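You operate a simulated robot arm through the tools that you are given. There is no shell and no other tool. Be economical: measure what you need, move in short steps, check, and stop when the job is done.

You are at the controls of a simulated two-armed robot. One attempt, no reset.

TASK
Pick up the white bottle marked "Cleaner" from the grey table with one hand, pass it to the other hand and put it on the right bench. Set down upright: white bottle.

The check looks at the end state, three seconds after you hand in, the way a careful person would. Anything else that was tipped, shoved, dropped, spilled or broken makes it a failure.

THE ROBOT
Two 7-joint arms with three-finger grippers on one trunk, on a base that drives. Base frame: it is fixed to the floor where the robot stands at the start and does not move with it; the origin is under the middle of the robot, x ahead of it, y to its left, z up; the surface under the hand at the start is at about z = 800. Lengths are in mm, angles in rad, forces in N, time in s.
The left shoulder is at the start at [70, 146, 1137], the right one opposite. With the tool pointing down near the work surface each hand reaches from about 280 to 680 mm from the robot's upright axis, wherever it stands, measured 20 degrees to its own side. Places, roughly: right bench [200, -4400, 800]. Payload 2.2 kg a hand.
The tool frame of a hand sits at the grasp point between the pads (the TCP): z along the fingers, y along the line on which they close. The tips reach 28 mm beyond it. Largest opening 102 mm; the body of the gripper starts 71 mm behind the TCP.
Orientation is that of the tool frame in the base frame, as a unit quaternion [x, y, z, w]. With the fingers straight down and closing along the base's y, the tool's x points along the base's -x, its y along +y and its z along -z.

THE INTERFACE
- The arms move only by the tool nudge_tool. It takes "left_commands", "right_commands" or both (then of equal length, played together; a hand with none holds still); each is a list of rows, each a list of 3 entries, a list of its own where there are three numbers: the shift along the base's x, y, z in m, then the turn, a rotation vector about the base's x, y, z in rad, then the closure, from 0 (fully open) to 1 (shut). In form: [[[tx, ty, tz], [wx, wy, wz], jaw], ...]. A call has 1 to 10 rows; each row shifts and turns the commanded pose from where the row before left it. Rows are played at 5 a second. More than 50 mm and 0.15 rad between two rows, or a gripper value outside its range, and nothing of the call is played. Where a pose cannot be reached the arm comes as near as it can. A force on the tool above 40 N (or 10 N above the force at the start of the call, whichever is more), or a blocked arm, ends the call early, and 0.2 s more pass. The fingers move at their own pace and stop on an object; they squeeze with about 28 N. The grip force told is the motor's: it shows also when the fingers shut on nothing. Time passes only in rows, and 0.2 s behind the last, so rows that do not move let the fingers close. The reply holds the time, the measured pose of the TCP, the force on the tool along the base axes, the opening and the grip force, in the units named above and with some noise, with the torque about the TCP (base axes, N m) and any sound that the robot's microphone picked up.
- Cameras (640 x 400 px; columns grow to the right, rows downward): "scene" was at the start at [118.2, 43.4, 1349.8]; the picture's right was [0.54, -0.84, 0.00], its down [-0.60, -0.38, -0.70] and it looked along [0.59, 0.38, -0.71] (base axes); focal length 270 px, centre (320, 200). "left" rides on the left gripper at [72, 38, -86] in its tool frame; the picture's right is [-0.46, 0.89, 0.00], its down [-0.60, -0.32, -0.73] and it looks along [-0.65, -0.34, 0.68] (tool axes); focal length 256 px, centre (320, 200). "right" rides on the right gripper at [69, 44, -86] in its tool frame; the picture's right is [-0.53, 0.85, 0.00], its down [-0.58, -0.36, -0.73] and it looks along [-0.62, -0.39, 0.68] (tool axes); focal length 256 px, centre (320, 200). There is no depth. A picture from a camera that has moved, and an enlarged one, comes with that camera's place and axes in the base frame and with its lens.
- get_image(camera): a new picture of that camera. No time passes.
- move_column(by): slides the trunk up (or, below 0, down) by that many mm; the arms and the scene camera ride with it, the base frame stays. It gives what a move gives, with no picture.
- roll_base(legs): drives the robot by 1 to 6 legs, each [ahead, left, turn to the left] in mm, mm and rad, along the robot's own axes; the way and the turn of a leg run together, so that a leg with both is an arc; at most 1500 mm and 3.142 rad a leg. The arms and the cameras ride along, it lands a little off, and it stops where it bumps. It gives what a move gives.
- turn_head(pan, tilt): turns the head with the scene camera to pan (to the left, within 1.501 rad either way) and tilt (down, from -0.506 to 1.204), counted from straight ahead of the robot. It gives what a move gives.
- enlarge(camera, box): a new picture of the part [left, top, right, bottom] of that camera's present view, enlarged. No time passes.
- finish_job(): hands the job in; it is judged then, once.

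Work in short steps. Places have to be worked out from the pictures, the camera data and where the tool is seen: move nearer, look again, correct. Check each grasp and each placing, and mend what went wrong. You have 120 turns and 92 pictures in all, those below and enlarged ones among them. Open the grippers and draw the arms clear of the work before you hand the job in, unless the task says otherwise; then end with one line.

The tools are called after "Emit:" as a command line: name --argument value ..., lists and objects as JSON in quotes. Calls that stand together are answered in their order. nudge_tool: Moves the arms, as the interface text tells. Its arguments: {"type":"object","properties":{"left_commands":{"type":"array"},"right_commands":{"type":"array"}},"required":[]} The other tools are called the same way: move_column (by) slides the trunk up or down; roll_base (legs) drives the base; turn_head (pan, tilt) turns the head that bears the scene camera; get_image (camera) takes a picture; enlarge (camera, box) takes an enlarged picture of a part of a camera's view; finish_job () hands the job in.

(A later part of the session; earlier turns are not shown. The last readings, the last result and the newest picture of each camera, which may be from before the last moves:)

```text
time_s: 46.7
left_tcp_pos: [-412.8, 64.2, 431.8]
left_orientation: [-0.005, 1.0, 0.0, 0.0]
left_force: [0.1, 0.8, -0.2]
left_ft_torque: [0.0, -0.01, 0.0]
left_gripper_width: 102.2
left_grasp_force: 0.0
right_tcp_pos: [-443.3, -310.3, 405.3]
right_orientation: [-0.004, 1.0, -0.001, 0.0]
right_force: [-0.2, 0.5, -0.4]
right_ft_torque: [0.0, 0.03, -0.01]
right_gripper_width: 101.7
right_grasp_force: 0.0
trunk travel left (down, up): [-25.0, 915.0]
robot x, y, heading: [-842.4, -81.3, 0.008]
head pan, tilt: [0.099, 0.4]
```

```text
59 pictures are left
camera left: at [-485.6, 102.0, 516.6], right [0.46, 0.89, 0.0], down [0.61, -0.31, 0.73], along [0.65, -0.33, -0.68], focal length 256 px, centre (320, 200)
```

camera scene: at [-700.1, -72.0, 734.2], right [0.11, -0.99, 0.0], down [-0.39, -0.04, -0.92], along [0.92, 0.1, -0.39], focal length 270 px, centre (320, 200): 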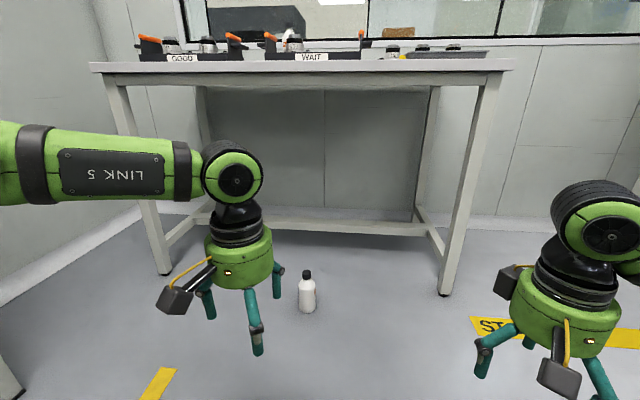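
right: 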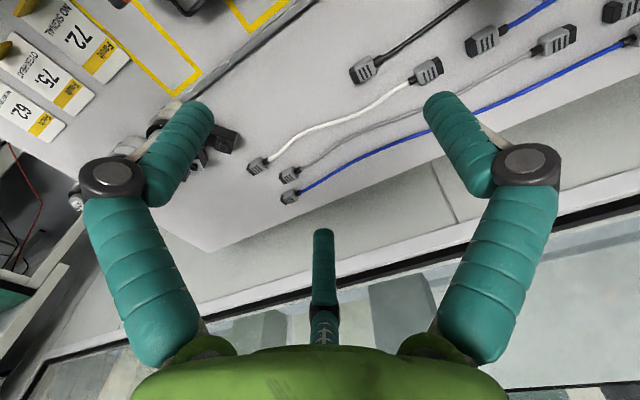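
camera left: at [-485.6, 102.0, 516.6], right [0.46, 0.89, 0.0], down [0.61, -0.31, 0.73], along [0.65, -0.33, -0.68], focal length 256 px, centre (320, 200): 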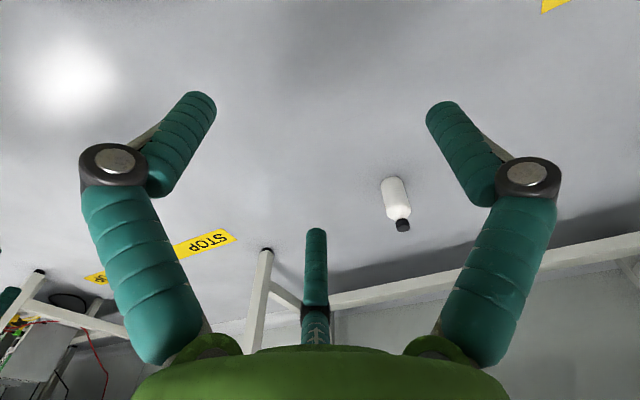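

Bottle upright at about (36, 58). I drive ahead 390.

Emit:
roll_base --legs '[[390, 0, 0]]'

Emit:
get_image --camera "left"

Emit:
get_image --camera "scene"

```text
time_s: 49.1
left_tcp_pos: [-27.5, 67.6, 430.7]
left_orientation: [-0.004, 1.0, 0.0, 0.0]
left_force: [-0.4, 0.2, -0.6]
left_ft_torque: [-0.01, 0.01, 0.0]
left_gripper_width: 101.9
left_grasp_force: 0.0
right_tcp_pos: [-56.9, -306.7, 404.9]
right_orientation: [-0.004, 1.0, 0.0, 0.001]
right_force: [0.5, -0.1, 0.7]
right_ft_torque: [-0.02, -0.02, -0.01]
right_gripper_width: 101.9
right_grasp_force: 0.1
trunk travel left (down, up): [-25.0, 915.0]
robot x, y, heading: [-456.4, -80.5, 0.014]
head pan, tilt: [0.099, 0.4]
```

```text
58 pictures are left
camera left: at [-98.9, 105.6, 516.7], right [0.46, 0.89, 0.0], down [0.61, -0.31, 0.73], along [0.65, -0.33, -0.68], focal length 256 px, centre (320, 200)
```

left: 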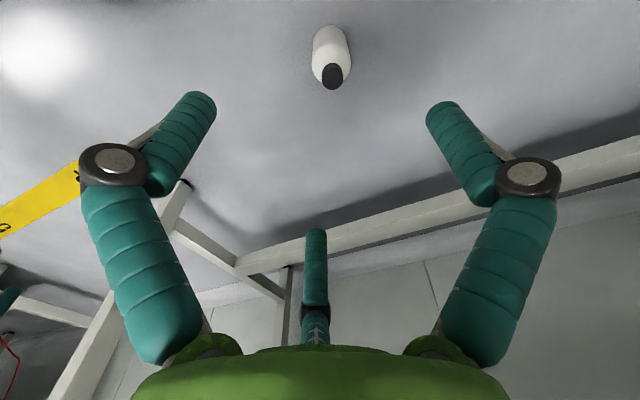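

```text
57 pictures are left
camera scene: at [-313.4, -68.8, 734.2], right [0.11, -0.99, 0.0], down [-0.39, -0.04, -0.92], along [0.92, 0.1, -0.39], focal length 270 px, centre (320, 200)
```

scene: 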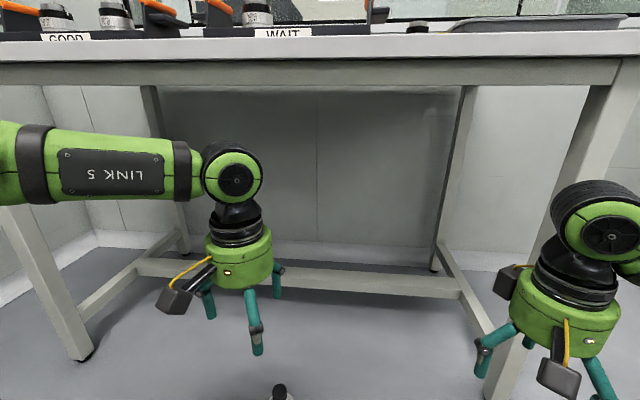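

Bottle at (32, 57). I move the left hand above it and down to z ≈ 200.

Emit:
nudge_tool --left_commands '[[[0.012, -0.002, -0.04], [0, 0, 0], 0], [[0.012, -0.002, -0.04], [0, 0, 0], 0], [[0.012, -0.002, -0.04], [0, 0, 0], 0], [[0.012, -0.002, -0.04], [0, 0, 0], 0], [[0.012, -0.002, -0.04], [0, 0, 0], 0], [[0, 0, -0.03], [0, 0, 0], 0]]'

Emit:
get_image --camera "left"

```text
time_s: 50.5
left_tcp_pos: [8.4, 92.2, 222.1]
left_orientation: [-0.004, 1.0, -0.001, 0.001]
left_force: [0.7, 0.3, -1.1]
left_ft_torque: [0.05, 0.0, -0.02]
left_gripper_width: 102.0
left_grasp_force: 0.1
left hand out of reach, approached as far as the arm can: row 4, 5, 6
right_tcp_pos: [-56.6, -306.6, 405.2]
right_orientation: [-0.004, 1.0, -0.001, 0.0]
right_force: [-0.2, 0.1, 0.0]
right_ft_torque: [0.0, -0.02, 0.0]
right_gripper_width: 102.0
right_grasp_force: 0.0
trunk travel left (down, up): [-25.0, 915.0]
robot x, y, heading: [-458.8, -76.5, 0.01]
head pan, tilt: [0.099, 0.4]
```

```text
56 pictures are left
camera left: at [-64.8, 129.7, 307.4], right [0.46, 0.89, 0.0], down [0.61, -0.31, 0.73], along [0.65, -0.33, -0.68], focal length 256 px, centre (320, 200)
```

left: 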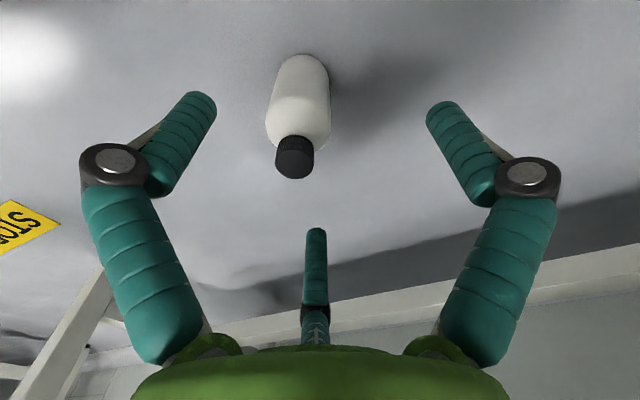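

That low the reach is limited near the midline. I shift the base instead: ahead 20, right 70, leaving the hand slightly right of the bottle, still above it.

Emit:
roll_base --legs '[[20, -70, 0]]'

Emit:
nudge_tool --left_commands '[[[0, 0, 0], [0, 0, 0], 0]]'

Emit:
get_image --camera "left"

```text
time_s: 51.6
left_tcp_pos: [28.0, 23.3, 221.9]
left_orientation: [-0.006, 1.0, -0.001, 0.001]
left_force: [-0.2, 0.5, -0.3]
left_ft_torque: [0.04, -0.03, 0.01]
left_gripper_width: 101.9
left_grasp_force: 0.1
right_tcp_pos: [-35.8, -373.7, 403.9]
right_orientation: [-0.004, 1.0, 0.0, 0.0]
right_force: [0.6, 0.3, -0.4]
right_ft_torque: [0.01, 0.02, -0.04]
right_gripper_width: 102.0
right_grasp_force: 0.0
trunk travel left (down, up): [-25.0, 915.0]
robot x, y, heading: [-436.9, -145.5, 0.01]
head pan, tilt: [0.099, 0.4]
```

```text
time_s: 52.0
left_tcp_pos: [28.4, 23.6, 221.9]
left_orientation: [-0.005, 1.0, -0.001, 0.0]
left_force: [0.4, -0.4, 0.4]
left_ft_torque: [-0.03, 0.0, -0.02]
left_gripper_width: 102.1
left_grasp_force: 0.0
right_tcp_pos: [-37.2, -373.6, 405.5]
right_orientation: [-0.004, 1.0, 0.001, 0.0]
right_force: [-0.4, -0.1, 0.8]
right_ft_torque: [0.02, -0.02, 0.01]
right_gripper_width: 101.9
right_grasp_force: 0.1
trunk travel left (down, up): [-25.0, 915.0]
robot x, y, heading: [-435.3, -144.5, 0.011]
head pan, tilt: [0.099, 0.4]
```

```text
55 pictures are left
camera left: at [-44.3, 61.6, 307.8], right [0.46, 0.89, 0.0], down [0.61, -0.31, 0.73], along [0.65, -0.33, -0.68], focal length 256 px, centre (320, 200)
```

left: 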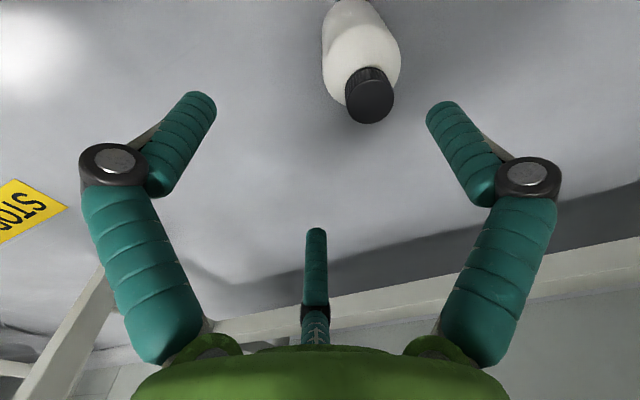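

Cap at about (35, 56.5). Move over it and down to z ≈ 185.

Emit:
nudge_tool --left_commands '[[[0.004, 0.016, 0], [0, 0, 0], 0], [[0.003, 0.017, 0], [0, 0, 0], 0], [[0, 0, -0.018], [0, 0, 0], 0], [[0, 0, -0.018], [0, 0, 0], 0], [[0, 0, 0], [0, 0, 0], 0]]'

Emit:
get_image --camera "left"

```text
time_s: 53.2
left_tcp_pos: [33.4, 57.9, 186.6]
left_orientation: [-0.005, 1.0, -0.001, 0.001]
left_force: [-0.3, 0.0, -0.1]
left_ft_torque: [0.0, -0.03, -0.01]
left_gripper_width: 101.7
left_grasp_force: 0.0
right_tcp_pos: [-36.2, -375.6, 405.0]
right_orientation: [-0.005, 1.0, 0.0, -0.001]
right_force: [-0.4, 0.3, 0.0]
right_ft_torque: [0.01, 0.01, -0.01]
right_gripper_width: 102.0
right_grasp_force: 0.0
trunk travel left (down, up): [-25.0, 915.0]
robot x, y, heading: [-434.2, -152.2, 0.009]
head pan, tilt: [0.099, 0.4]
```

```text
54 pictures are left
camera left: at [-38.7, 96.4, 272.8], right [0.46, 0.89, 0.0], down [0.61, -0.31, 0.73], along [0.65, -0.33, -0.68], focal length 256 px, centre (320, 200)
```

left: 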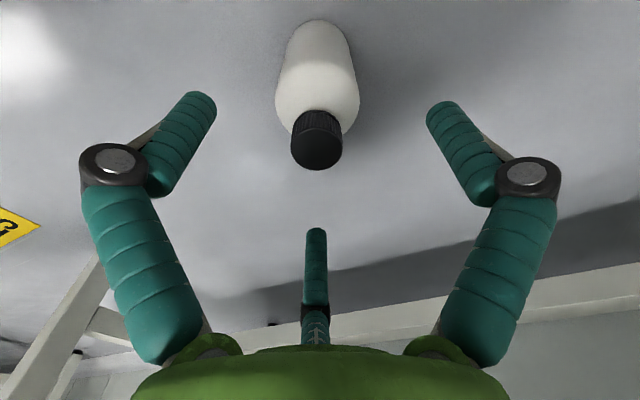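

Well centred. Descend to z ≈ 157 and close on the cap gradually.

Emit:
nudge_tool --left_commands '[[[0.001, 0, -0.015], [0, 0, 0], 0], [[0, 0, -0.014], [0, 0, 0], 0], [[0, 0, 0], [0, 0, 0], 0.5], [[0, 0, 0], [0, 0, 0], 0.65], [[0, 0, 0], [0, 0, 0], 0.75], [[0, 0, 0], [0, 0, 0], 1], [[0, 0, 0], [0, 0, 0], 1], [[0, 0, 0], [0, 0, 0], 1]]'

Emit:
get_image --camera "left"

```text
time_s: 55.0
left_tcp_pos: [25.4, 68.3, 170.3]
left_orientation: [-0.004, 1.0, -0.001, 0.0]
left_force: [1.5, 0.1, 0.7]
left_ft_torque: [-0.02, -0.17, 0.01]
left_gripper_width: 35.6
left_grasp_force: 28.0
left hand out of reach, approached as far as the arm can: row 1, 2
right_tcp_pos: [-36.3, -374.4, 404.6]
right_orientation: [-0.004, 1.0, 0.0, 0.0]
right_force: [0.2, -1.2, 0.1]
right_ft_torque: [-0.02, -0.05, 0.02]
right_gripper_width: 101.9
right_grasp_force: 0.2
trunk travel left (down, up): [-25.0, 915.0]
robot x, y, heading: [-439.2, -149.1, 0.01]
head pan, tilt: [0.099, 0.4]
```

```text
53 pictures are left
camera left: at [-47.6, 106.9, 256.5], right [0.46, 0.89, 0.0], down [0.61, -0.31, 0.73], along [0.65, -0.33, -0.68], focal length 256 px, centre (320, 200)
```

left: 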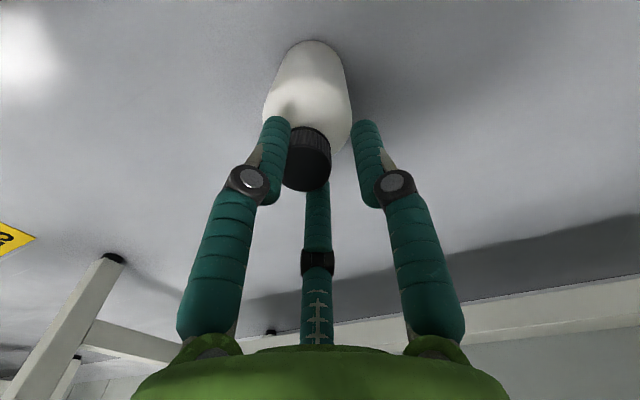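

The arm fell short and the grip is off-centre. I open at once, back up a little and recheck the bottle.

Emit:
nudge_tool --left_commands '[[[0, 0, 0], [0, 0, 0], 0.4], [[0, 0, 0], [0, 0, 0], 0], [[0, 0, 0], [0, 0, 0], 0], [[0, 0, 0.02], [0, 0, 0], 0], [[0, 0, 0.03], [0, 0, 0], 0]]'

Emit:
get_image --camera "left"

```text
time_s: 56.2
left_tcp_pos: [24.5, 68.5, 221.3]
left_orientation: [-0.004, 1.0, -0.001, 0.0]
left_force: [0.9, 1.1, 0.3]
left_ft_torque: [-0.03, 0.02, 0.01]
left_gripper_width: 102.0
left_grasp_force: 0.1
right_tcp_pos: [-36.9, -374.3, 404.6]
right_orientation: [-0.005, 1.0, 0.001, 0.0]
right_force: [0.6, 1.6, -0.3]
right_ft_torque: [0.01, -0.01, 0.0]
right_gripper_width: 102.2
right_grasp_force: 0.0
trunk travel left (down, up): [-25.0, 915.0]
robot x, y, heading: [-436.9, -143.8, 0.01]
head pan, tilt: [0.099, 0.4]
```

```text
52 pictures are left
camera left: at [-47.8, 106.7, 306.8], right [0.46, 0.89, 0.0], down [0.61, -0.31, 0.73], along [0.65, -0.33, -0.68], focal length 256 px, centre (320, 200)
```

left: 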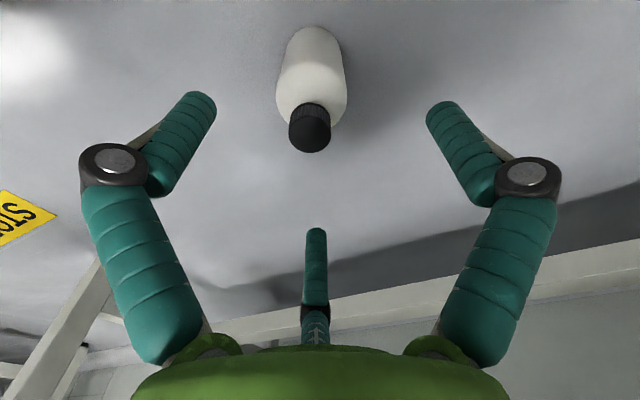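

Bottle unmoved at (34, 57.5). I lower the trunk the last 25 and shift the base 80 to the right to gain reach.

Emit:
roll_base --legs '[[0, -80, 0]]'

Emit:
nudge_tool --left_commands '[[[0.003, 0.023, 0], [0, 0, 0], 0], [[0.003, 0.023, 0], [0, 0, 0], 0], [[0.004, 0.023, 0], [0, 0, 0], 0], [[0, 0, 0], [0, 0, 0], 0]]'

Emit:
move_column --by -25

Emit:
get_image --camera "left"

```text
time_s: 57.2
left_tcp_pos: [26.3, -12.4, 220.2]
left_orientation: [-0.004, 1.0, -0.001, 0.0]
left_force: [0.6, 0.0, 0.1]
left_ft_torque: [-0.01, 0.02, -0.01]
left_gripper_width: 101.9
left_grasp_force: 0.0
right_tcp_pos: [-37.7, -454.2, 405.8]
right_orientation: [-0.005, 1.0, 0.0, 0.0]
right_force: [0.1, 0.4, -0.1]
right_ft_torque: [0.0, 0.01, 0.02]
right_gripper_width: 102.1
right_grasp_force: 0.1
trunk travel left (down, up): [-25.0, 915.0]
robot x, y, heading: [-432.3, -228.9, 0.007]
head pan, tilt: [0.099, 0.4]
```

```text
time_s: 58.2
left_tcp_pos: [36.1, 57.9, 220.7]
left_orientation: [-0.004, 1.0, -0.001, -0.001]
left_force: [0.1, 0.4, 0.4]
left_ft_torque: [0.03, -0.01, 0.01]
left_gripper_width: 101.9
left_grasp_force: 0.0
right_tcp_pos: [-36.1, -454.8, 404.9]
right_orientation: [-0.004, 1.0, 0.0, 0.0]
right_force: [-0.9, -0.3, 0.8]
right_ft_torque: [0.03, 0.02, -0.03]
right_gripper_width: 101.9
right_grasp_force: 0.0
trunk travel left (down, up): [-25.0, 915.0]
robot x, y, heading: [-434.8, -226.9, 0.01]
head pan, tilt: [0.099, 0.4]
```

```text
time_s: 58.9
left_tcp_pos: [35.1, 56.7, 196.1]
left_orientation: [-0.005, 1.0, 0.0, 0.001]
left_force: [0.6, -0.1, -0.3]
left_ft_torque: [0.0, 0.01, 0.01]
left_gripper_width: 101.9
left_grasp_force: 0.0
right_tcp_pos: [-36.7, -454.8, 379.7]
right_orientation: [-0.004, 1.0, 0.0, -0.001]
right_force: [0.6, 0.3, 0.3]
right_ft_torque: [-0.01, -0.02, 0.01]
right_gripper_width: 102.1
right_grasp_force: 0.1
trunk travel left (down, up): [0.0, 940.0]
robot x, y, heading: [-435.5, -226.6, 0.005]
head pan, tilt: [0.099, 0.4]
```

```text
51 pictures are left
camera left: at [-36.9, 95.2, 282.3], right [0.46, 0.89, 0.0], down [0.61, -0.31, 0.73], along [0.65, -0.34, -0.68], focal length 256 px, centre (320, 200)
```

left: 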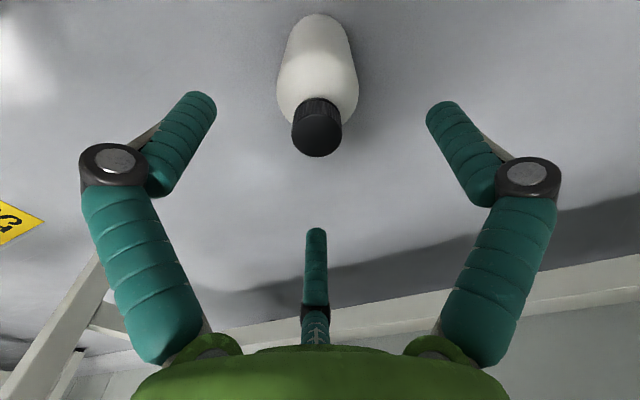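

Centred. Descend 38 without closing, to check reach.

Emit:
nudge_tool --left_commands '[[[0, -0.001, -0.013], [0, 0, 0], 0], [[0, 0, -0.013], [0, 0, 0], 0], [[0, 0, -0.013], [0, 0, 0], 0], [[0, 0, 0], [0, 0, 0], 0]]'

```text
time_s: 59.9
left_tcp_pos: [35.4, 55.0, 157.6]
left_orientation: [-0.005, 1.0, -0.001, 0.001]
left_force: [0.2, 0.1, -0.5]
left_ft_torque: [0.03, -0.01, 0.03]
left_gripper_width: 101.9
left_grasp_force: 0.1
right_tcp_pos: [-35.7, -455.1, 380.0]
right_orientation: [-0.004, 1.0, 0.0, 0.001]
right_force: [0.2, 0.6, 0.3]
right_ft_torque: [-0.01, 0.01, 0.0]
right_gripper_width: 102.3
right_grasp_force: 0.0
trunk travel left (down, up): [0.0, 940.0]
robot x, y, heading: [-432.7, -229.4, 0.009]
head pan, tilt: [0.099, 0.4]
```

Reached. Close on the cap.

Emit:
nudge_tool --left_commands '[[[0, 0.001, -0.002], [0, 0, 0], 0.5], [[0, 0, 0], [0, 0, 0], 0.65], [[0, 0, 0], [0, 0, 0], 0.75], [[0, 0, 0], [0, 0, 0], 1], [[0, 0, 0], [0, 0, 0], 1], [[0, 0, 0], [0, 0, 0], 1]]'

Emit:
get_image --camera "left"

```text
time_s: 61.3
left_tcp_pos: [36.0, 56.9, 155.5]
left_orientation: [-0.004, 1.0, -0.001, 0.001]
left_force: [-0.1, -1.4, 0.4]
left_ft_torque: [-0.1, -0.04, 0.02]
left_gripper_width: 28.3
left_grasp_force: 28.1
right_tcp_pos: [-36.1, -454.3, 379.9]
right_orientation: [-0.004, 1.0, 0.0, 0.0]
right_force: [0.3, -0.9, -0.8]
right_ft_torque: [-0.01, 0.02, 0.0]
right_gripper_width: 102.1
right_grasp_force: 0.0
trunk travel left (down, up): [0.0, 940.0]
robot x, y, heading: [-435.8, -227.8, 0.004]
head pan, tilt: [0.099, 0.4]
```

```text
50 pictures are left
camera left: at [-36.7, 95.1, 241.6], right [0.46, 0.89, 0.0], down [0.61, -0.31, 0.73], along [0.65, -0.34, -0.68], focal length 256 px, centre (320, 200)
```

left: 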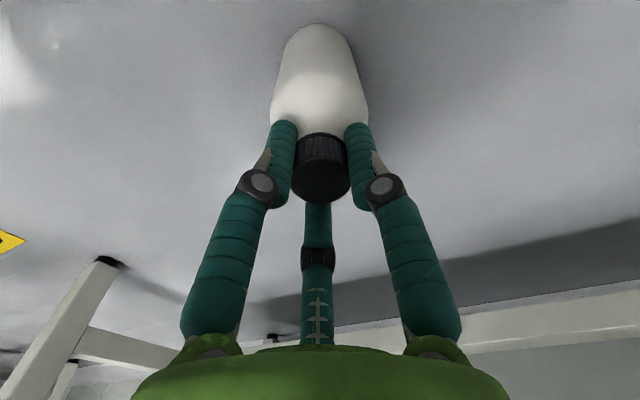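

Gripped well (28.3 mm). I lift gently with the arm only, checking the load.

Emit:
nudge_tool --left_commands '[[[0, 0, 0.01], [0, 0, 0], 1], [[0, 0, 0.02], [0, 0, 0], 1], [[0, 0, 0.025], [0, 0, 0], 1], [[0, 0, 0.025], [0, 0, 0], 1], [[0, 0, 0.025], [0, 0, 0], 1], [[-0.003, -0.01, 0.025], [0, 0, 0], 1], [[-0.003, -0.015, 0.025], [0, 0, 0], 1], [[-0.003, -0.02, 0.025], [0, 0, 0], 1], [[-0.003, -0.015, 0.02], [0, 0, 0], 1], [[-0.003, -0.01, 0.01], [0, 0, 0], 1]]' --right_commands '[[[-0.007, 0.003, 0], [0, 0, 0.131], 0], [[-0.007, 0.003, 0], [0, 0, 0.131], 0], [[-0.007, 0.003, 0], [0, 0, 0.131], 0], [[-0.007, 0.003, 0], [0, 0, 0.131], 0], [[-0.007, 0.003, 0], [0, 0, 0.131], 0], [[-0.007, 0.003, 0], [0, 0, 0.131], 0], [[0, 0, 0], [0.0926, -0.0926, 0], 0], [[0, 0, 0], [0.0926, -0.0926, 0], 0], [[0, 0, 0], [0.0926, -0.0926, 0], 0], [[0, 0, 0], [0.0926, -0.0926, 0], 0]]'

Emit:
get_image --camera "scene"

```text
time_s: 63.5
left_tcp_pos: [20.4, -15.0, 366.0]
left_orientation: [-0.004, 1.0, -0.001, 0.0]
left_force: [0.4, -0.3, -2.2]
left_ft_torque: [-0.02, -0.02, 0.0]
left_gripper_width: 28.1
left_grasp_force: 28.0
right_tcp_pos: [-78.3, -436.1, 381.0]
right_orientation: [-0.373, 0.891, 0.098, 0.241]
right_force: [0.8, -0.4, 0.5]
right_ft_torque: [0.01, 0.01, 0.01]
right_gripper_width: 101.9
right_grasp_force: 0.2
trunk travel left (down, up): [0.0, 940.0]
robot x, y, heading: [-436.6, -225.4, 0.008]
head pan, tilt: [0.099, 0.4]
```

```text
49 pictures are left
camera scene: at [-291.9, -217.1, 709.2], right [0.11, -0.99, 0.0], down [-0.39, -0.04, -0.92], along [0.92, 0.1, -0.39], focal length 270 px, centre (320, 200)
```

scene: 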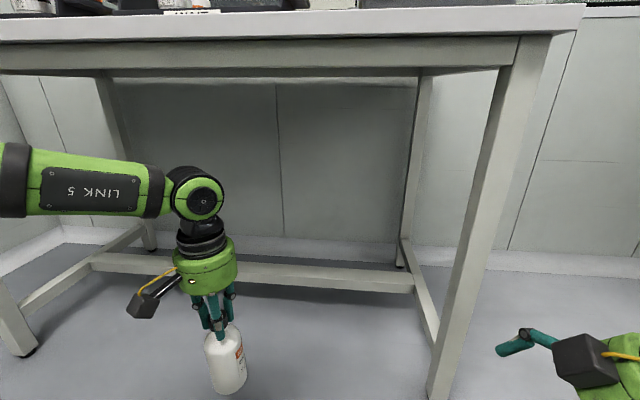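

Load is held. I continue: the left hand brings the bottle toward the midline, and the right hand pitches up to near horizontal.

Emit:
nudge_tool --left_commands '[[[-0.002, -0.006, 0.006], [0, 0, 0], 1], [[-0.002, -0.012, 0.006], [0, 0, 0], 1], [[-0.002, -0.012, 0.006], [0, 0, 0], 1], [[-0.002, -0.012, 0.006], [0, 0, 0], 1], [[-0.002, -0.012, 0.006], [0, 0, 0], 1], [[-0.002, -0.012, 0.006], [0, 0, 0], 1], [[-0.002, -0.01, 0.006], [0, 0, 0], 1], [[0, -0.006, 0.006], [0, 0, 0], 1]]' --right_commands '[[[0, 0, 0], [0.0926, -0.0926, 0], 0], [[0, 0, 0], [0.0926, -0.0926, 0], 0], [[0, 0, 0], [0.0926, -0.0926, 0], 0], [[0, 0, 0], [0.0926, -0.0926, 0], 0], [[0, 0, 0], [0.0926, -0.0926, 0], 0], [[0, 0, -0.01], [0, 0, 0], 0], [[0, 0, -0.015], [0, 0, 0], 0], [[0, 0, -0.015], [0, 0, 0], 0]]'

Emit:
turn_head --pan 0.0 --tilt 0.75

Emit:
get_image --camera "scene"

Emit:
get_image --camera "right"

```text
time_s: 65.3
left_tcp_pos: [6.9, -95.2, 413.9]
left_orientation: [-0.004, 1.0, -0.001, 0.0]
left_force: [-0.8, -1.1, -1.5]
left_ft_torque: [-0.02, -0.02, 0.02]
left_gripper_width: 28.2
left_grasp_force: 28.4
right_tcp_pos: [-62.2, -445.5, 364.3]
right_orientation: [-0.36, 0.864, 0.135, 0.325]
right_force: [0.1, -0.2, 0.5]
right_ft_torque: [-0.03, 0.01, -0.02]
right_gripper_width: 102.0
right_grasp_force: 0.1
right hand out of reach, approached as far as the arm can: row 1, 2, 3, 4, 5, 6, 7, 8
trunk travel left (down, up): [0.0, 940.0]
robot x, y, heading: [-431.7, -224.0, 0.008]
head pan, tilt: [0.099, 0.4]
```

```text
time_s: 66.2
left_tcp_pos: [6.8, -94.9, 413.5]
left_orientation: [-0.004, 1.0, -0.001, 0.0]
left_force: [0.2, 0.0, -3.3]
left_ft_torque: [0.0, 0.0, -0.02]
left_gripper_width: 27.9
left_grasp_force: 28.1
right_tcp_pos: [-62.5, -445.7, 365.8]
right_orientation: [-0.36, 0.864, 0.136, 0.326]
right_force: [0.0, 0.4, 0.3]
right_ft_torque: [0.0, -0.01, 0.01]
right_gripper_width: 102.1
right_grasp_force: 0.1
trunk travel left (down, up): [0.0, 940.0]
robot x, y, heading: [-436.3, -229.6, 0.009]
head pan, tilt: [0.0, 0.75]
```

```text
48 pictures are left
camera scene: at [-301.1, -226.4, 678.1], right [0.01, -1.0, 0.0], down [-0.68, -0.01, -0.73], along [0.73, 0.01, -0.68], focal length 270 px, centre (320, 200)
```

scene: 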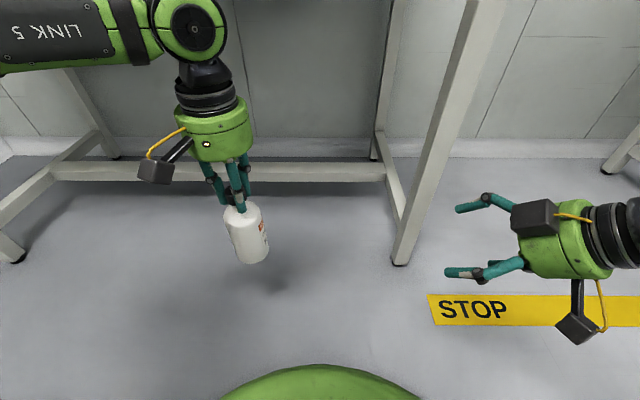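

```text
47 pictures are left
camera right: at [-169.2, -491.6, 386.1], right [-0.32, 0.88, 0.35], down [0.22, -0.29, 0.93], along [0.92, 0.37, -0.11], focal length 256 px, centre (320, 200)
```

right: 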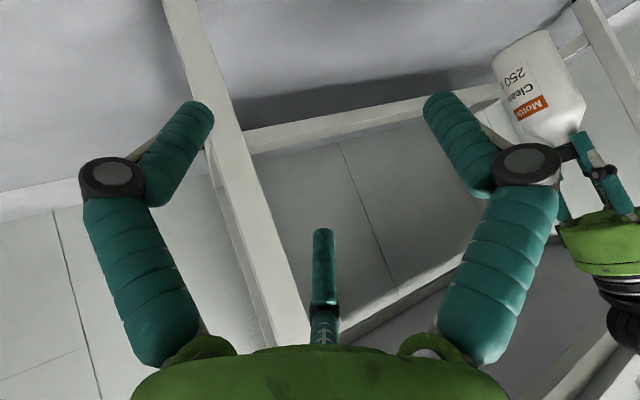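

The right hand is stuck at 49° down because its wrist gets too close to the body on the diagonal. Pointing more toward +y suits it better, so I yaw it 35° more and move it outward, then pitch further.

Emit:
nudge_tool --right_commands '[[[0.01, 0.02, 0], [0, 0, 0.122], 0], [[0.01, 0.02, 0], [0, 0, 0.122], 0], [[0.01, 0.02, 0], [0, 0, 0.122], 0], [[0.01, 0.02, 0], [0, 0, 0.122], 0], [[0.01, 0.02, 0], [0, 0, 0.122], 0], [[0, 0.005, 0], [0.1162, -0.0205, 0], 0], [[0, 0.005, 0], [0.1162, -0.0205, 0], 0], [[0, 0.005, 0], [0.1162, -0.0205, 0], 0], [[0, 0.005, 0], [0.1162, -0.0205, 0], 0], [[0, 0, 0], [0.1162, -0.0205, 0], 0]]'

Emit:
get_image --camera "scene"

```text
time_s: 68.4
left_tcp_pos: [5.7, -95.1, 413.1]
left_orientation: [-0.004, 1.0, -0.001, 0.0]
left_force: [-0.6, -0.6, -2.6]
left_ft_torque: [0.03, -0.01, -0.02]
left_gripper_width: 28.4
left_grasp_force: 28.5
right_tcp_pos: [-57.5, -348.6, 397.5]
right_orientation: [-0.396, 0.769, 0.295, 0.406]
right_force: [-0.6, -0.6, -0.3]
right_ft_torque: [0.02, -0.02, -0.04]
right_gripper_width: 102.1
right_grasp_force: 0.0
right hand out of reach, approached as far as the arm can: row 1, 2, 3, 4, 5, 6, 7, 10
trunk travel left (down, up): [0.0, 940.0]
robot x, y, heading: [-434.4, -230.2, 0.008]
head pan, tilt: [0.0, 0.75]
```

```text
46 pictures are left
camera scene: at [-301.2, -226.4, 678.1], right [0.01, -1.0, 0.0], down [-0.68, -0.01, -0.73], along [0.73, 0.01, -0.68], focal length 270 px, centre (320, 200)
```

scene: 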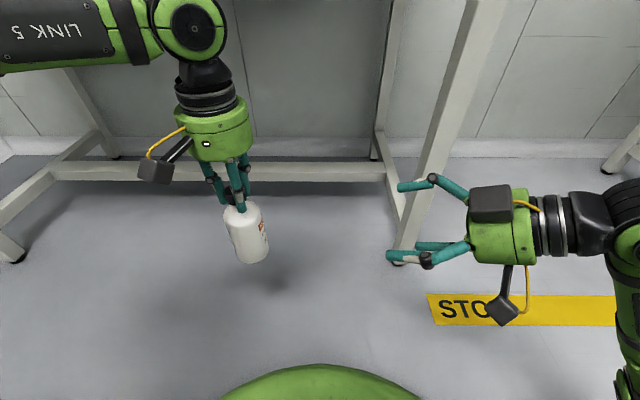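

The right hand now points 63° left and 30° down, with a small roll error. I correct the roll and bring it to a pre-grasp point about 130 mm short of the bottle.

Emit:
nudge_tool --right_commands '[[[0.006, 0.037, -0.005], [-0.03, -0.06, 0.038], 0], [[0.006, 0.037, -0.005], [-0.03, -0.06, 0.038], 0], [[0.006, 0.037, -0.005], [0, 0, 0], 0], [[0.005, 0.036, -0.005], [0, 0, 0], 0], [[0, 0, 0], [0, 0, 0], 0]]'

Emit:
get_image --camera "scene"

Emit:
get_image --camera "right"

```text
time_s: 69.6
left_tcp_pos: [5.3, -95.2, 414.2]
left_orientation: [-0.004, 1.0, 0.0, -0.001]
left_force: [-0.1, 0.5, -2.8]
left_ft_torque: [-0.04, 0.01, -0.02]
left_gripper_width: 28.2
left_grasp_force: 28.1
right_tcp_pos: [-33.5, -200.8, 380.0]
right_orientation: [-0.454, 0.738, 0.261, 0.427]
right_force: [-0.3, -0.8, 0.3]
right_ft_torque: [-0.03, -0.04, -0.02]
right_gripper_width: 102.2
right_grasp_force: 0.0
trunk travel left (down, up): [0.0, 940.0]
robot x, y, heading: [-433.7, -226.0, 0.009]
head pan, tilt: [0.0, 0.75]
```

```text
45 pictures are left
camera scene: at [-301.2, -226.5, 678.1], right [0.01, -1.0, 0.0], down [-0.68, -0.01, -0.73], along [0.73, 0.01, -0.68], focal length 270 px, centre (320, 200)
```

scene: 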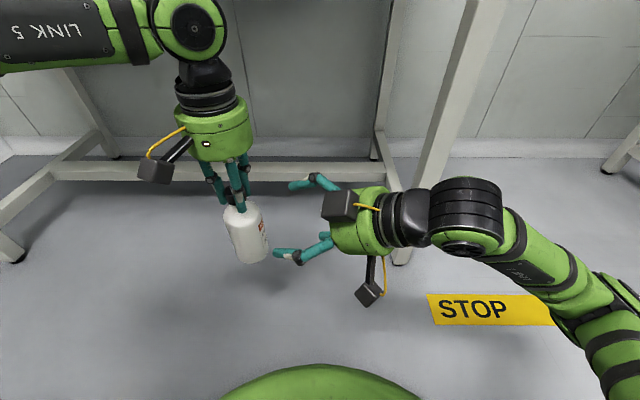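

```text
44 pictures are left
camera right: at [-120.4, -278.0, 364.1], right [-0.63, 0.62, 0.46], down [0.17, -0.47, 0.86], along [0.75, 0.63, 0.2], focal length 256 px, centre (320, 200)
```

right: 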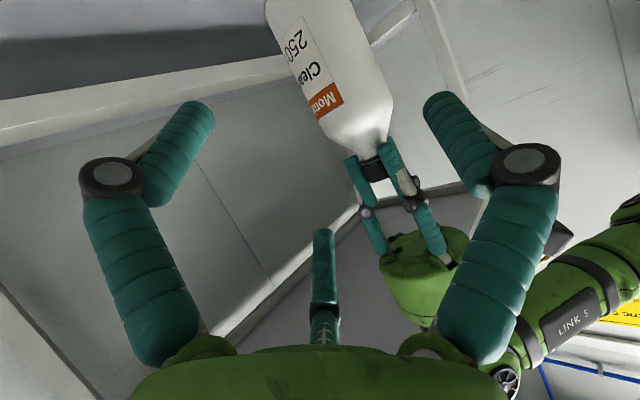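

Orientation is now good. I approach 60 mm along the tool axis and look again.

Emit:
nudge_tool --right_commands '[[[0.008, 0.016, -0.0105], [0, 0, 0], 0], [[0.008, 0.016, -0.0105], [0, 0, 0], 0], [[0.008, 0.016, -0.0105], [0, 0, 0], 0], [[0, 0, 0], [0, 0, 0], 0]]'

Emit:
get_image --camera "right"

Emit:
enlarge --camera "scene" --box '[160, 120, 420, 310]'

```text
time_s: 70.6
left_tcp_pos: [6.7, -93.9, 412.5]
left_orientation: [-0.005, 1.0, -0.001, 0.0]
left_force: [-0.6, -0.3, -3.5]
left_ft_torque: [0.0, 0.0, 0.03]
left_gripper_width: 28.3
left_grasp_force: 27.8
right_tcp_pos: [-11.4, -155.0, 346.6]
right_orientation: [-0.454, 0.737, 0.262, 0.427]
right_force: [-0.4, -0.1, 0.1]
right_ft_torque: [0.0, 0.01, 0.02]
right_gripper_width: 101.8
right_grasp_force: 0.1
trunk travel left (down, up): [0.0, 940.0]
robot x, y, heading: [-438.2, -229.0, 0.009]
head pan, tilt: [0.0, 0.75]
```

```text
43 pictures are left
camera right: at [-98.0, -232.9, 331.1], right [-0.63, 0.62, 0.46], down [0.17, -0.47, 0.86], along [0.75, 0.63, 0.2], focal length 256 px, centre (320, 200)
```

right: 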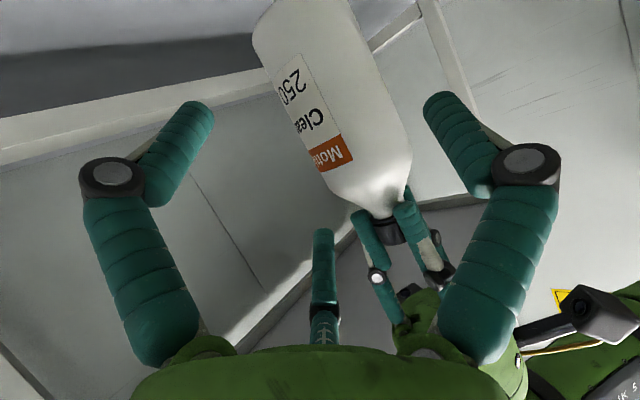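

```text
2.11 times, centred on (290, 215) of scene
camera zoom: at [-301.2, -226.5, 678.1], right [0.01, -1.0, 0.0], down [-0.68, -0.01, -0.73], along [0.73, 0.01, -0.68], focal length 569 px, centre (383, 168)
```

zoom: 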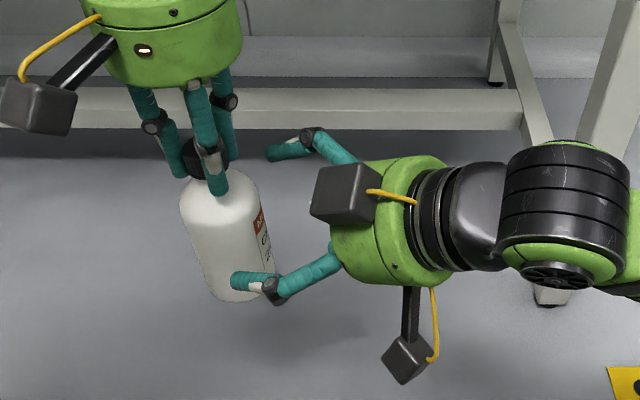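

The bottle lies between the fingers' paths. I advance 45 mm more with force monitoring.

Emit:
nudge_tool --right_commands '[[[0.0095, 0.018, -0.0112], [0, 0, 0], 0], [[0.0095, 0.018, -0.0112], [0, 0, 0], 0], [[0, 0, 0], [0, 0, 0], 0]]'

Emit:
get_image --camera "right"

Emit:
enlarge --camera "scene" --box '[160, 120, 420, 310]'

```text
time_s: 71.4
left_tcp_pos: [6.7, -94.9, 413.3]
left_orientation: [-0.004, 1.0, -0.001, -0.001]
left_force: [0.5, 0.4, -2.8]
left_ft_torque: [0.0, 0.0, -0.02]
left_gripper_width: 28.5
left_grasp_force: 28.3
right_tcp_pos: [9.3, -118.6, 324.2]
right_orientation: [-0.454, 0.737, 0.262, 0.427]
right_force: [0.3, 1.0, -0.1]
right_ft_torque: [-0.05, 0.02, 0.04]
right_gripper_width: 102.2
right_grasp_force: 0.1
trunk travel left (down, up): [0.0, 940.0]
robot x, y, heading: [-435.1, -230.9, 0.01]
head pan, tilt: [0.0, 0.75]
```

```text
41 pictures are left
camera right: at [-78.8, -195.6, 308.6], right [-0.63, 0.62, 0.46], down [0.17, -0.47, 0.86], along [0.75, 0.63, 0.2], focal length 256 px, centre (320, 200)
```

right: 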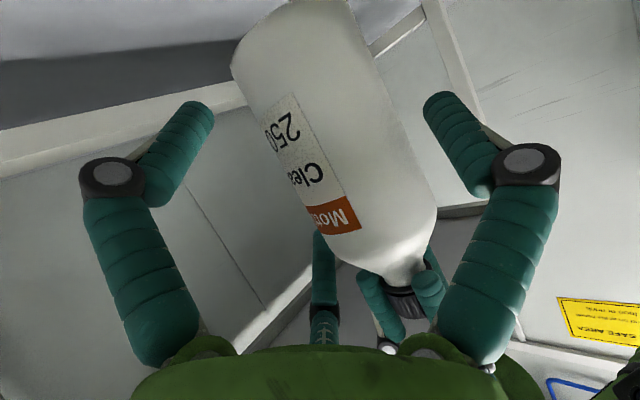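

```text
2.11 times, centred on (290, 215) of scene
camera zoom: at [-301.2, -226.5, 678.1], right [0.01, -1.0, 0.0], down [-0.68, -0.01, -0.73], along [0.73, 0.01, -0.68], focal length 569 px, centre (383, 168)
```

zoom: 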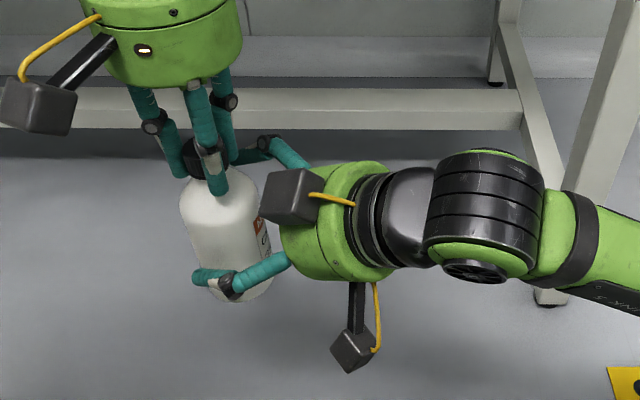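

No contact. The final 18 mm, then a gradual closure to see where the fingers meet the bottle.

Emit:
nudge_tool --right_commands '[[[0.0075, 0.0155, -0.01], [0, 0, 0], 0], [[0, 0, 0], [0, 0, 0], 0], [[0, 0, 0], [0, 0, 0], 0.1], [[0, 0, 0], [0, 0, 0], 0.15], [[0, 0, 0], [0, 0, 0], 0.18]]'

Emit:
get_image --camera "right"

```text
time_s: 72.6
left_tcp_pos: [6.3, -94.5, 413.7]
left_orientation: [-0.003, 1.0, 0.0, -0.001]
left_force: [-0.5, 1.1, -2.1]
left_ft_torque: [0.16, 0.11, -0.01]
left_gripper_width: 28.3
left_grasp_force: 27.7
right_tcp_pos: [16.5, -103.6, 313.7]
right_orientation: [-0.454, 0.737, 0.262, 0.427]
right_force: [0.5, -0.9, -1.1]
right_ft_torque: [-0.07, -0.05, -0.01]
right_gripper_width: 84.4
right_grasp_force: 0.5
trunk travel left (down, up): [0.0, 940.0]
robot x, y, heading: [-432.3, -228.5, 0.003]
head pan, tilt: [0.0, 0.75]
```

```text
39 pictures are left
camera right: at [-71.6, -180.2, 298.1], right [-0.63, 0.62, 0.46], down [0.17, -0.47, 0.87], along [0.75, 0.63, 0.2], focal length 256 px, centre (320, 200)
```

right: 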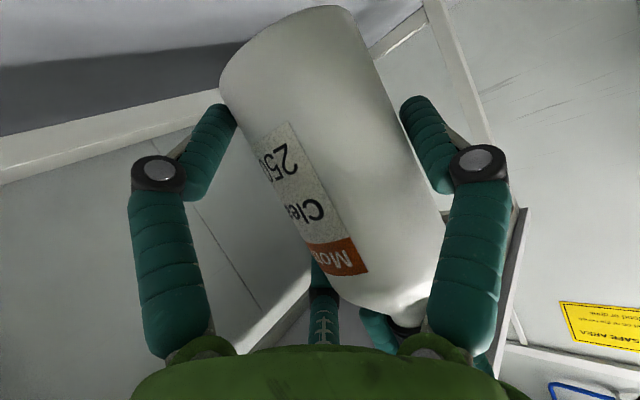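

Light contact begins at about 84 mm. I close slightly more (to about 78) to see if it stalls or pushes.

Emit:
nudge_tool --right_commands '[[[0, 0, 0], [0, 0, 0], 0.21], [[0, 0, 0], [0, 0, 0], 0.24], [[0, 0, 0], [0, 0, 0], 0.24]]'

Emit:
get_image --camera "right"

```text
time_s: 73.4
left_tcp_pos: [5.1, -94.3, 414.5]
left_orientation: [-0.004, 1.0, 0.0, 0.0]
left_force: [1.6, 4.8, -1.5]
left_ft_torque: [0.58, 0.33, -0.01]
left_gripper_width: 28.3
left_grasp_force: 27.5
right_tcp_pos: [15.5, -102.0, 313.0]
right_orientation: [-0.454, 0.737, 0.261, 0.427]
right_force: [-2.3, -3.6, -0.2]
right_ft_torque: [-0.16, -0.58, 0.08]
right_gripper_width: 81.5
right_grasp_force: 27.4
trunk travel left (down, up): [0.0, 940.0]
robot x, y, heading: [-433.6, -227.5, 0.008]
head pan, tilt: [0.0, 0.75]
```

```text
38 pictures are left
camera right: at [-71.9, -180.2, 298.1], right [-0.64, 0.62, 0.46], down [0.17, -0.47, 0.87], along [0.75, 0.63, 0.2], focal length 256 px, centre (320, 200)
```

right: 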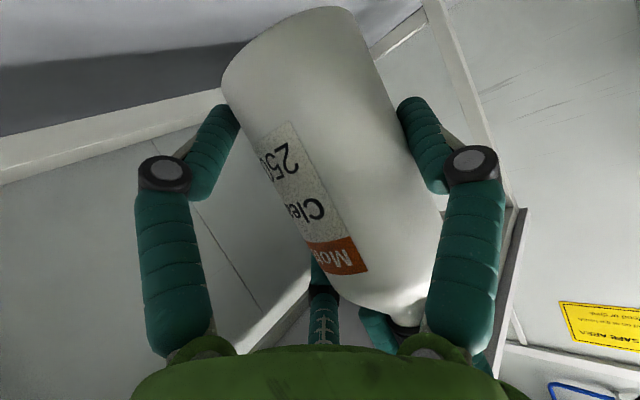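

The hand stalls at 81.5 mm with full force, so it really is a three-finger grip, contacting slightly behind the bottle's axis. I release, back off 110 mm and re-approach nearly horizontally. I also roll the hand 57°, so one finger is on one side, two on the other, and no camera box is underneath.

Emit:
nudge_tool --right_commands '[[[0, 0, 0], [0, 0, 0], 0.1], [[0, 0, 0], [0, 0, 0], 0], [[-0.0043, -0.0085, 0.0055], [0, 0, 0], 0], [[-0.0115, -0.0225, 0.0145], [0, 0, 0], 0], [[-0.0155, -0.031, 0.02], [0, 0, 0], 0], [[-0.0155, -0.031, 0.02], [0, 0, 0], 0], [[0, -0.01, -0.01], [0.129, -0.0655, 0], 0], [[0, -0.01, -0.01], [0.129, -0.0655, 0], 0], [[0, -0.01, -0.01], [0.129, -0.0655, 0], 0]]'

```text
time_s: 75.4
left_tcp_pos: [7.4, -94.0, 413.9]
left_orientation: [-0.004, 1.0, 0.0, 0.0]
left_force: [0.0, 0.1, -1.8]
left_ft_torque: [0.01, 0.0, 0.03]
left_gripper_width: 28.4
left_grasp_force: 27.7
right_tcp_pos: [-29.6, -227.4, 344.6]
right_orientation: [-0.387, 0.628, 0.353, 0.576]
right_force: [-0.1, 0.1, -0.3]
right_ft_torque: [-0.02, 0.01, -0.02]
right_gripper_width: 101.8
right_grasp_force: 0.0
trunk travel left (down, up): [0.0, 940.0]
robot x, y, heading: [-433.7, -227.6, 0.004]
head pan, tilt: [0.0, 0.75]
```

Tilt is now 5°, no reach complaint. Now roll 57.5° about the tool axis.

Emit:
nudge_tool --right_commands '[[[0, 0, 0], [0.0645, 0.1275, -0.0126], 0], [[0, 0, 0], [0.0645, 0.1275, -0.0126], 0], [[0, 0, 0], [0.0645, 0.1275, -0.0126], 0], [[0, 0, 0], [0.0645, 0.1275, -0.0126], 0], [[0, 0, 0], [0.0645, 0.1275, -0.0126], 0], [[0, 0, 0], [0.0645, 0.1275, -0.0126], 0], [[0, 0, 0], [0.0645, 0.1275, -0.0126], 0]]'

Emit:
get_image --camera "scene"

Emit:
get_image --camera "right"

```text
time_s: 77.0
left_tcp_pos: [5.9, -95.0, 413.2]
left_orientation: [-0.005, 1.0, -0.001, 0.0]
left_force: [0.1, -1.1, -2.2]
left_ft_torque: [0.0, -0.03, 0.01]
left_gripper_width: 28.4
left_grasp_force: 28.3
right_tcp_pos: [-30.3, -226.2, 345.1]
right_orientation: [-0.035, 0.737, 0.587, 0.333]
right_force: [-0.6, -0.7, -0.1]
right_ft_torque: [0.01, -0.03, -0.01]
right_gripper_width: 101.9
right_grasp_force: 0.1
trunk travel left (down, up): [0.0, 940.0]
robot x, y, heading: [-432.6, -225.2, 0.007]
head pan, tilt: [0.0, 0.75]
```

```text
37 pictures are left
camera scene: at [-301.2, -226.4, 678.1], right [0.01, -1.0, 0.0], down [-0.68, -0.01, -0.73], along [0.73, 0.01, -0.68], focal length 270 px, centre (320, 200)
```

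scene: 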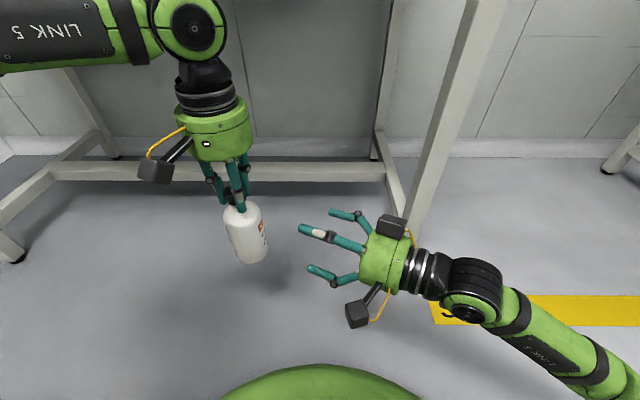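

```text
36 pictures are left
camera right: at [-141.4, -265.9, 352.9], right [0.04, 0.08, 1.0], down [0.28, -0.96, 0.06], along [0.96, 0.28, -0.06], focal length 256 px, centre (320, 200)
```

right: 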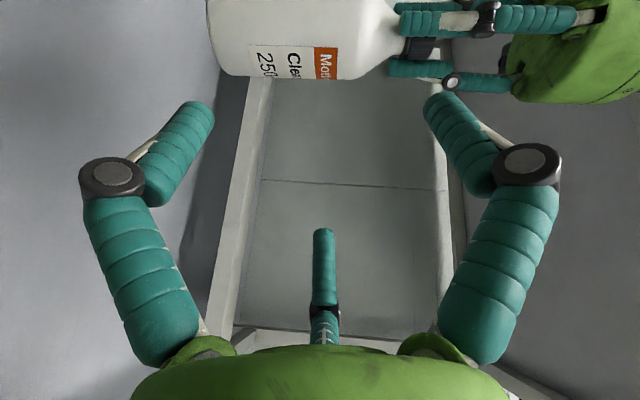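

The orientation is as wanted: the bottle lies across the pair, cap toward up. I move to a point 90 mm short on the approach line.

Emit:
nudge_tool --right_commands '[[[-0.005, 0.02, -0.006], [0, 0, 0], 0], [[-0.005, 0.021, -0.006], [0, 0, 0], 0], [[-0.005, 0.021, -0.005], [0, 0, 0], 0], [[0, 0, 0], [0, 0, 0], 0]]'

Emit:
get_image --camera "right"

Emit:
enlarge --camera "scene" --box '[160, 120, 420, 310]'

```text
time_s: 78.0
left_tcp_pos: [7.5, -95.7, 413.5]
left_orientation: [-0.004, 1.0, -0.001, -0.001]
left_force: [-0.4, 0.4, -2.3]
left_ft_torque: [-0.02, 0.0, 0.02]
left_gripper_width: 28.2
left_grasp_force: 27.9
right_tcp_pos: [-46.2, -163.9, 326.3]
right_orientation: [-0.036, 0.737, 0.586, 0.334]
right_force: [-0.5, 0.1, -0.2]
right_ft_torque: [-0.02, -0.03, -0.01]
right_gripper_width: 102.3
right_grasp_force: 0.1
trunk travel left (down, up): [0.0, 940.0]
robot x, y, heading: [-434.3, -226.0, 0.008]
head pan, tilt: [0.0, 0.75]
```

```text
35 pictures are left
camera right: at [-156.6, -203.5, 334.7], right [0.04, 0.08, 1.0], down [0.28, -0.96, 0.07], along [0.96, 0.28, -0.06], focal length 256 px, centre (320, 200)
```

right: 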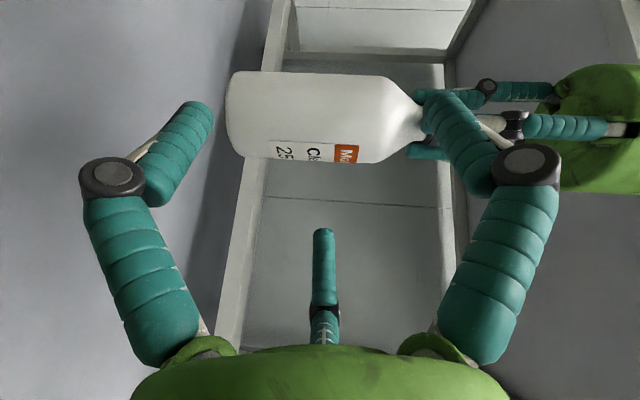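

```text
2.11 times, centred on (290, 215) of scene
camera zoom: at [-301.2, -226.5, 678.1], right [0.01, -1.0, 0.0], down [-0.68, -0.01, -0.73], along [0.73, 0.01, -0.68], focal length 569 px, centre (383, 168)
```

zoom: 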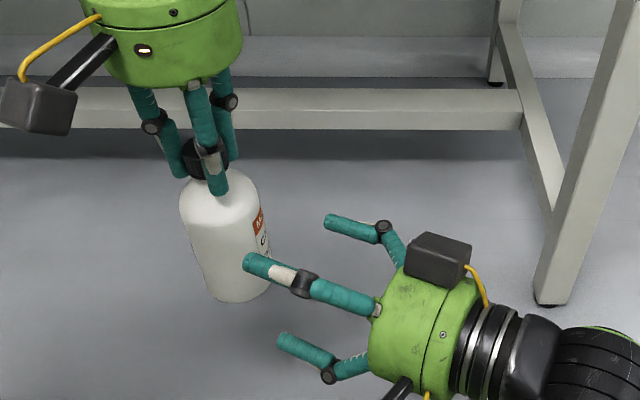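

Clearances look right. I advance 50 mm along the tool axis, watching forces.

Emit:
nudge_tool --right_commands '[[[0.008, 0.015, -0.001], [0, 0, 0], 0], [[0.0075, 0.015, -0.001], [0, 0, 0], 0], [[0.0075, 0.0145, -0.001], [0, 0, 0], 0], [[0, 0, 0], [0, 0, 0], 0]]'

Emit:
get_image --camera "right"

Emit:
enlarge --camera "scene" --box '[160, 120, 420, 310]'

```text
time_s: 79.0
left_tcp_pos: [6.4, -95.0, 413.4]
left_orientation: [-0.005, 1.0, -0.001, 0.0]
left_force: [0.0, 0.3, -2.1]
left_ft_torque: [-0.01, 0.01, -0.02]
left_gripper_width: 28.5
left_grasp_force: 27.8
right_tcp_pos: [-23.7, -120.3, 323.8]
right_orientation: [-0.036, 0.737, 0.586, 0.334]
right_force: [0.5, 0.3, 0.0]
right_ft_torque: [-0.05, -0.01, -0.03]
right_gripper_width: 102.1
right_grasp_force: 0.1
trunk travel left (down, up): [0.0, 940.0]
robot x, y, heading: [-434.5, -229.4, 0.009]
head pan, tilt: [0.0, 0.75]
```

```text
33 pictures are left
camera right: at [-133.7, -159.4, 332.6], right [0.04, 0.08, 1.0], down [0.28, -0.96, 0.07], along [0.96, 0.28, -0.06], focal length 256 px, centre (320, 200)
```

right: 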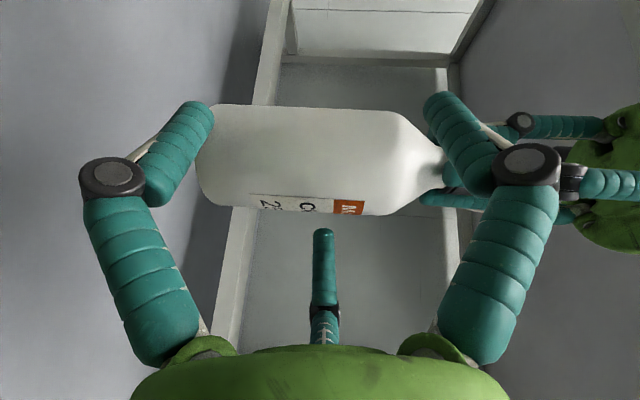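

```text
2.11 times, centred on (290, 215) of scene
camera zoom: at [-301.2, -226.5, 678.1], right [0.01, -1.0, 0.0], down [-0.68, -0.01, -0.73], along [0.73, 0.01, -0.68], focal length 569 px, centre (383, 168)
```

zoom: 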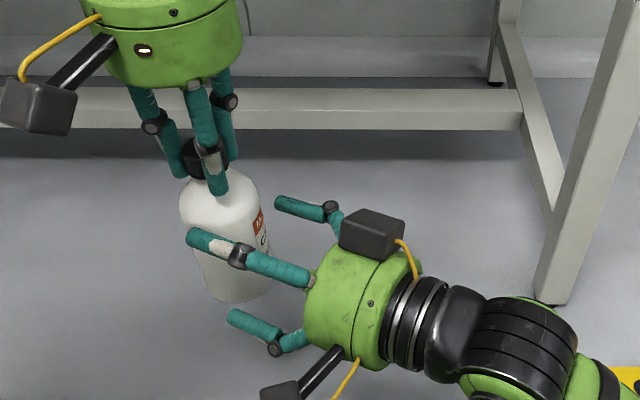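

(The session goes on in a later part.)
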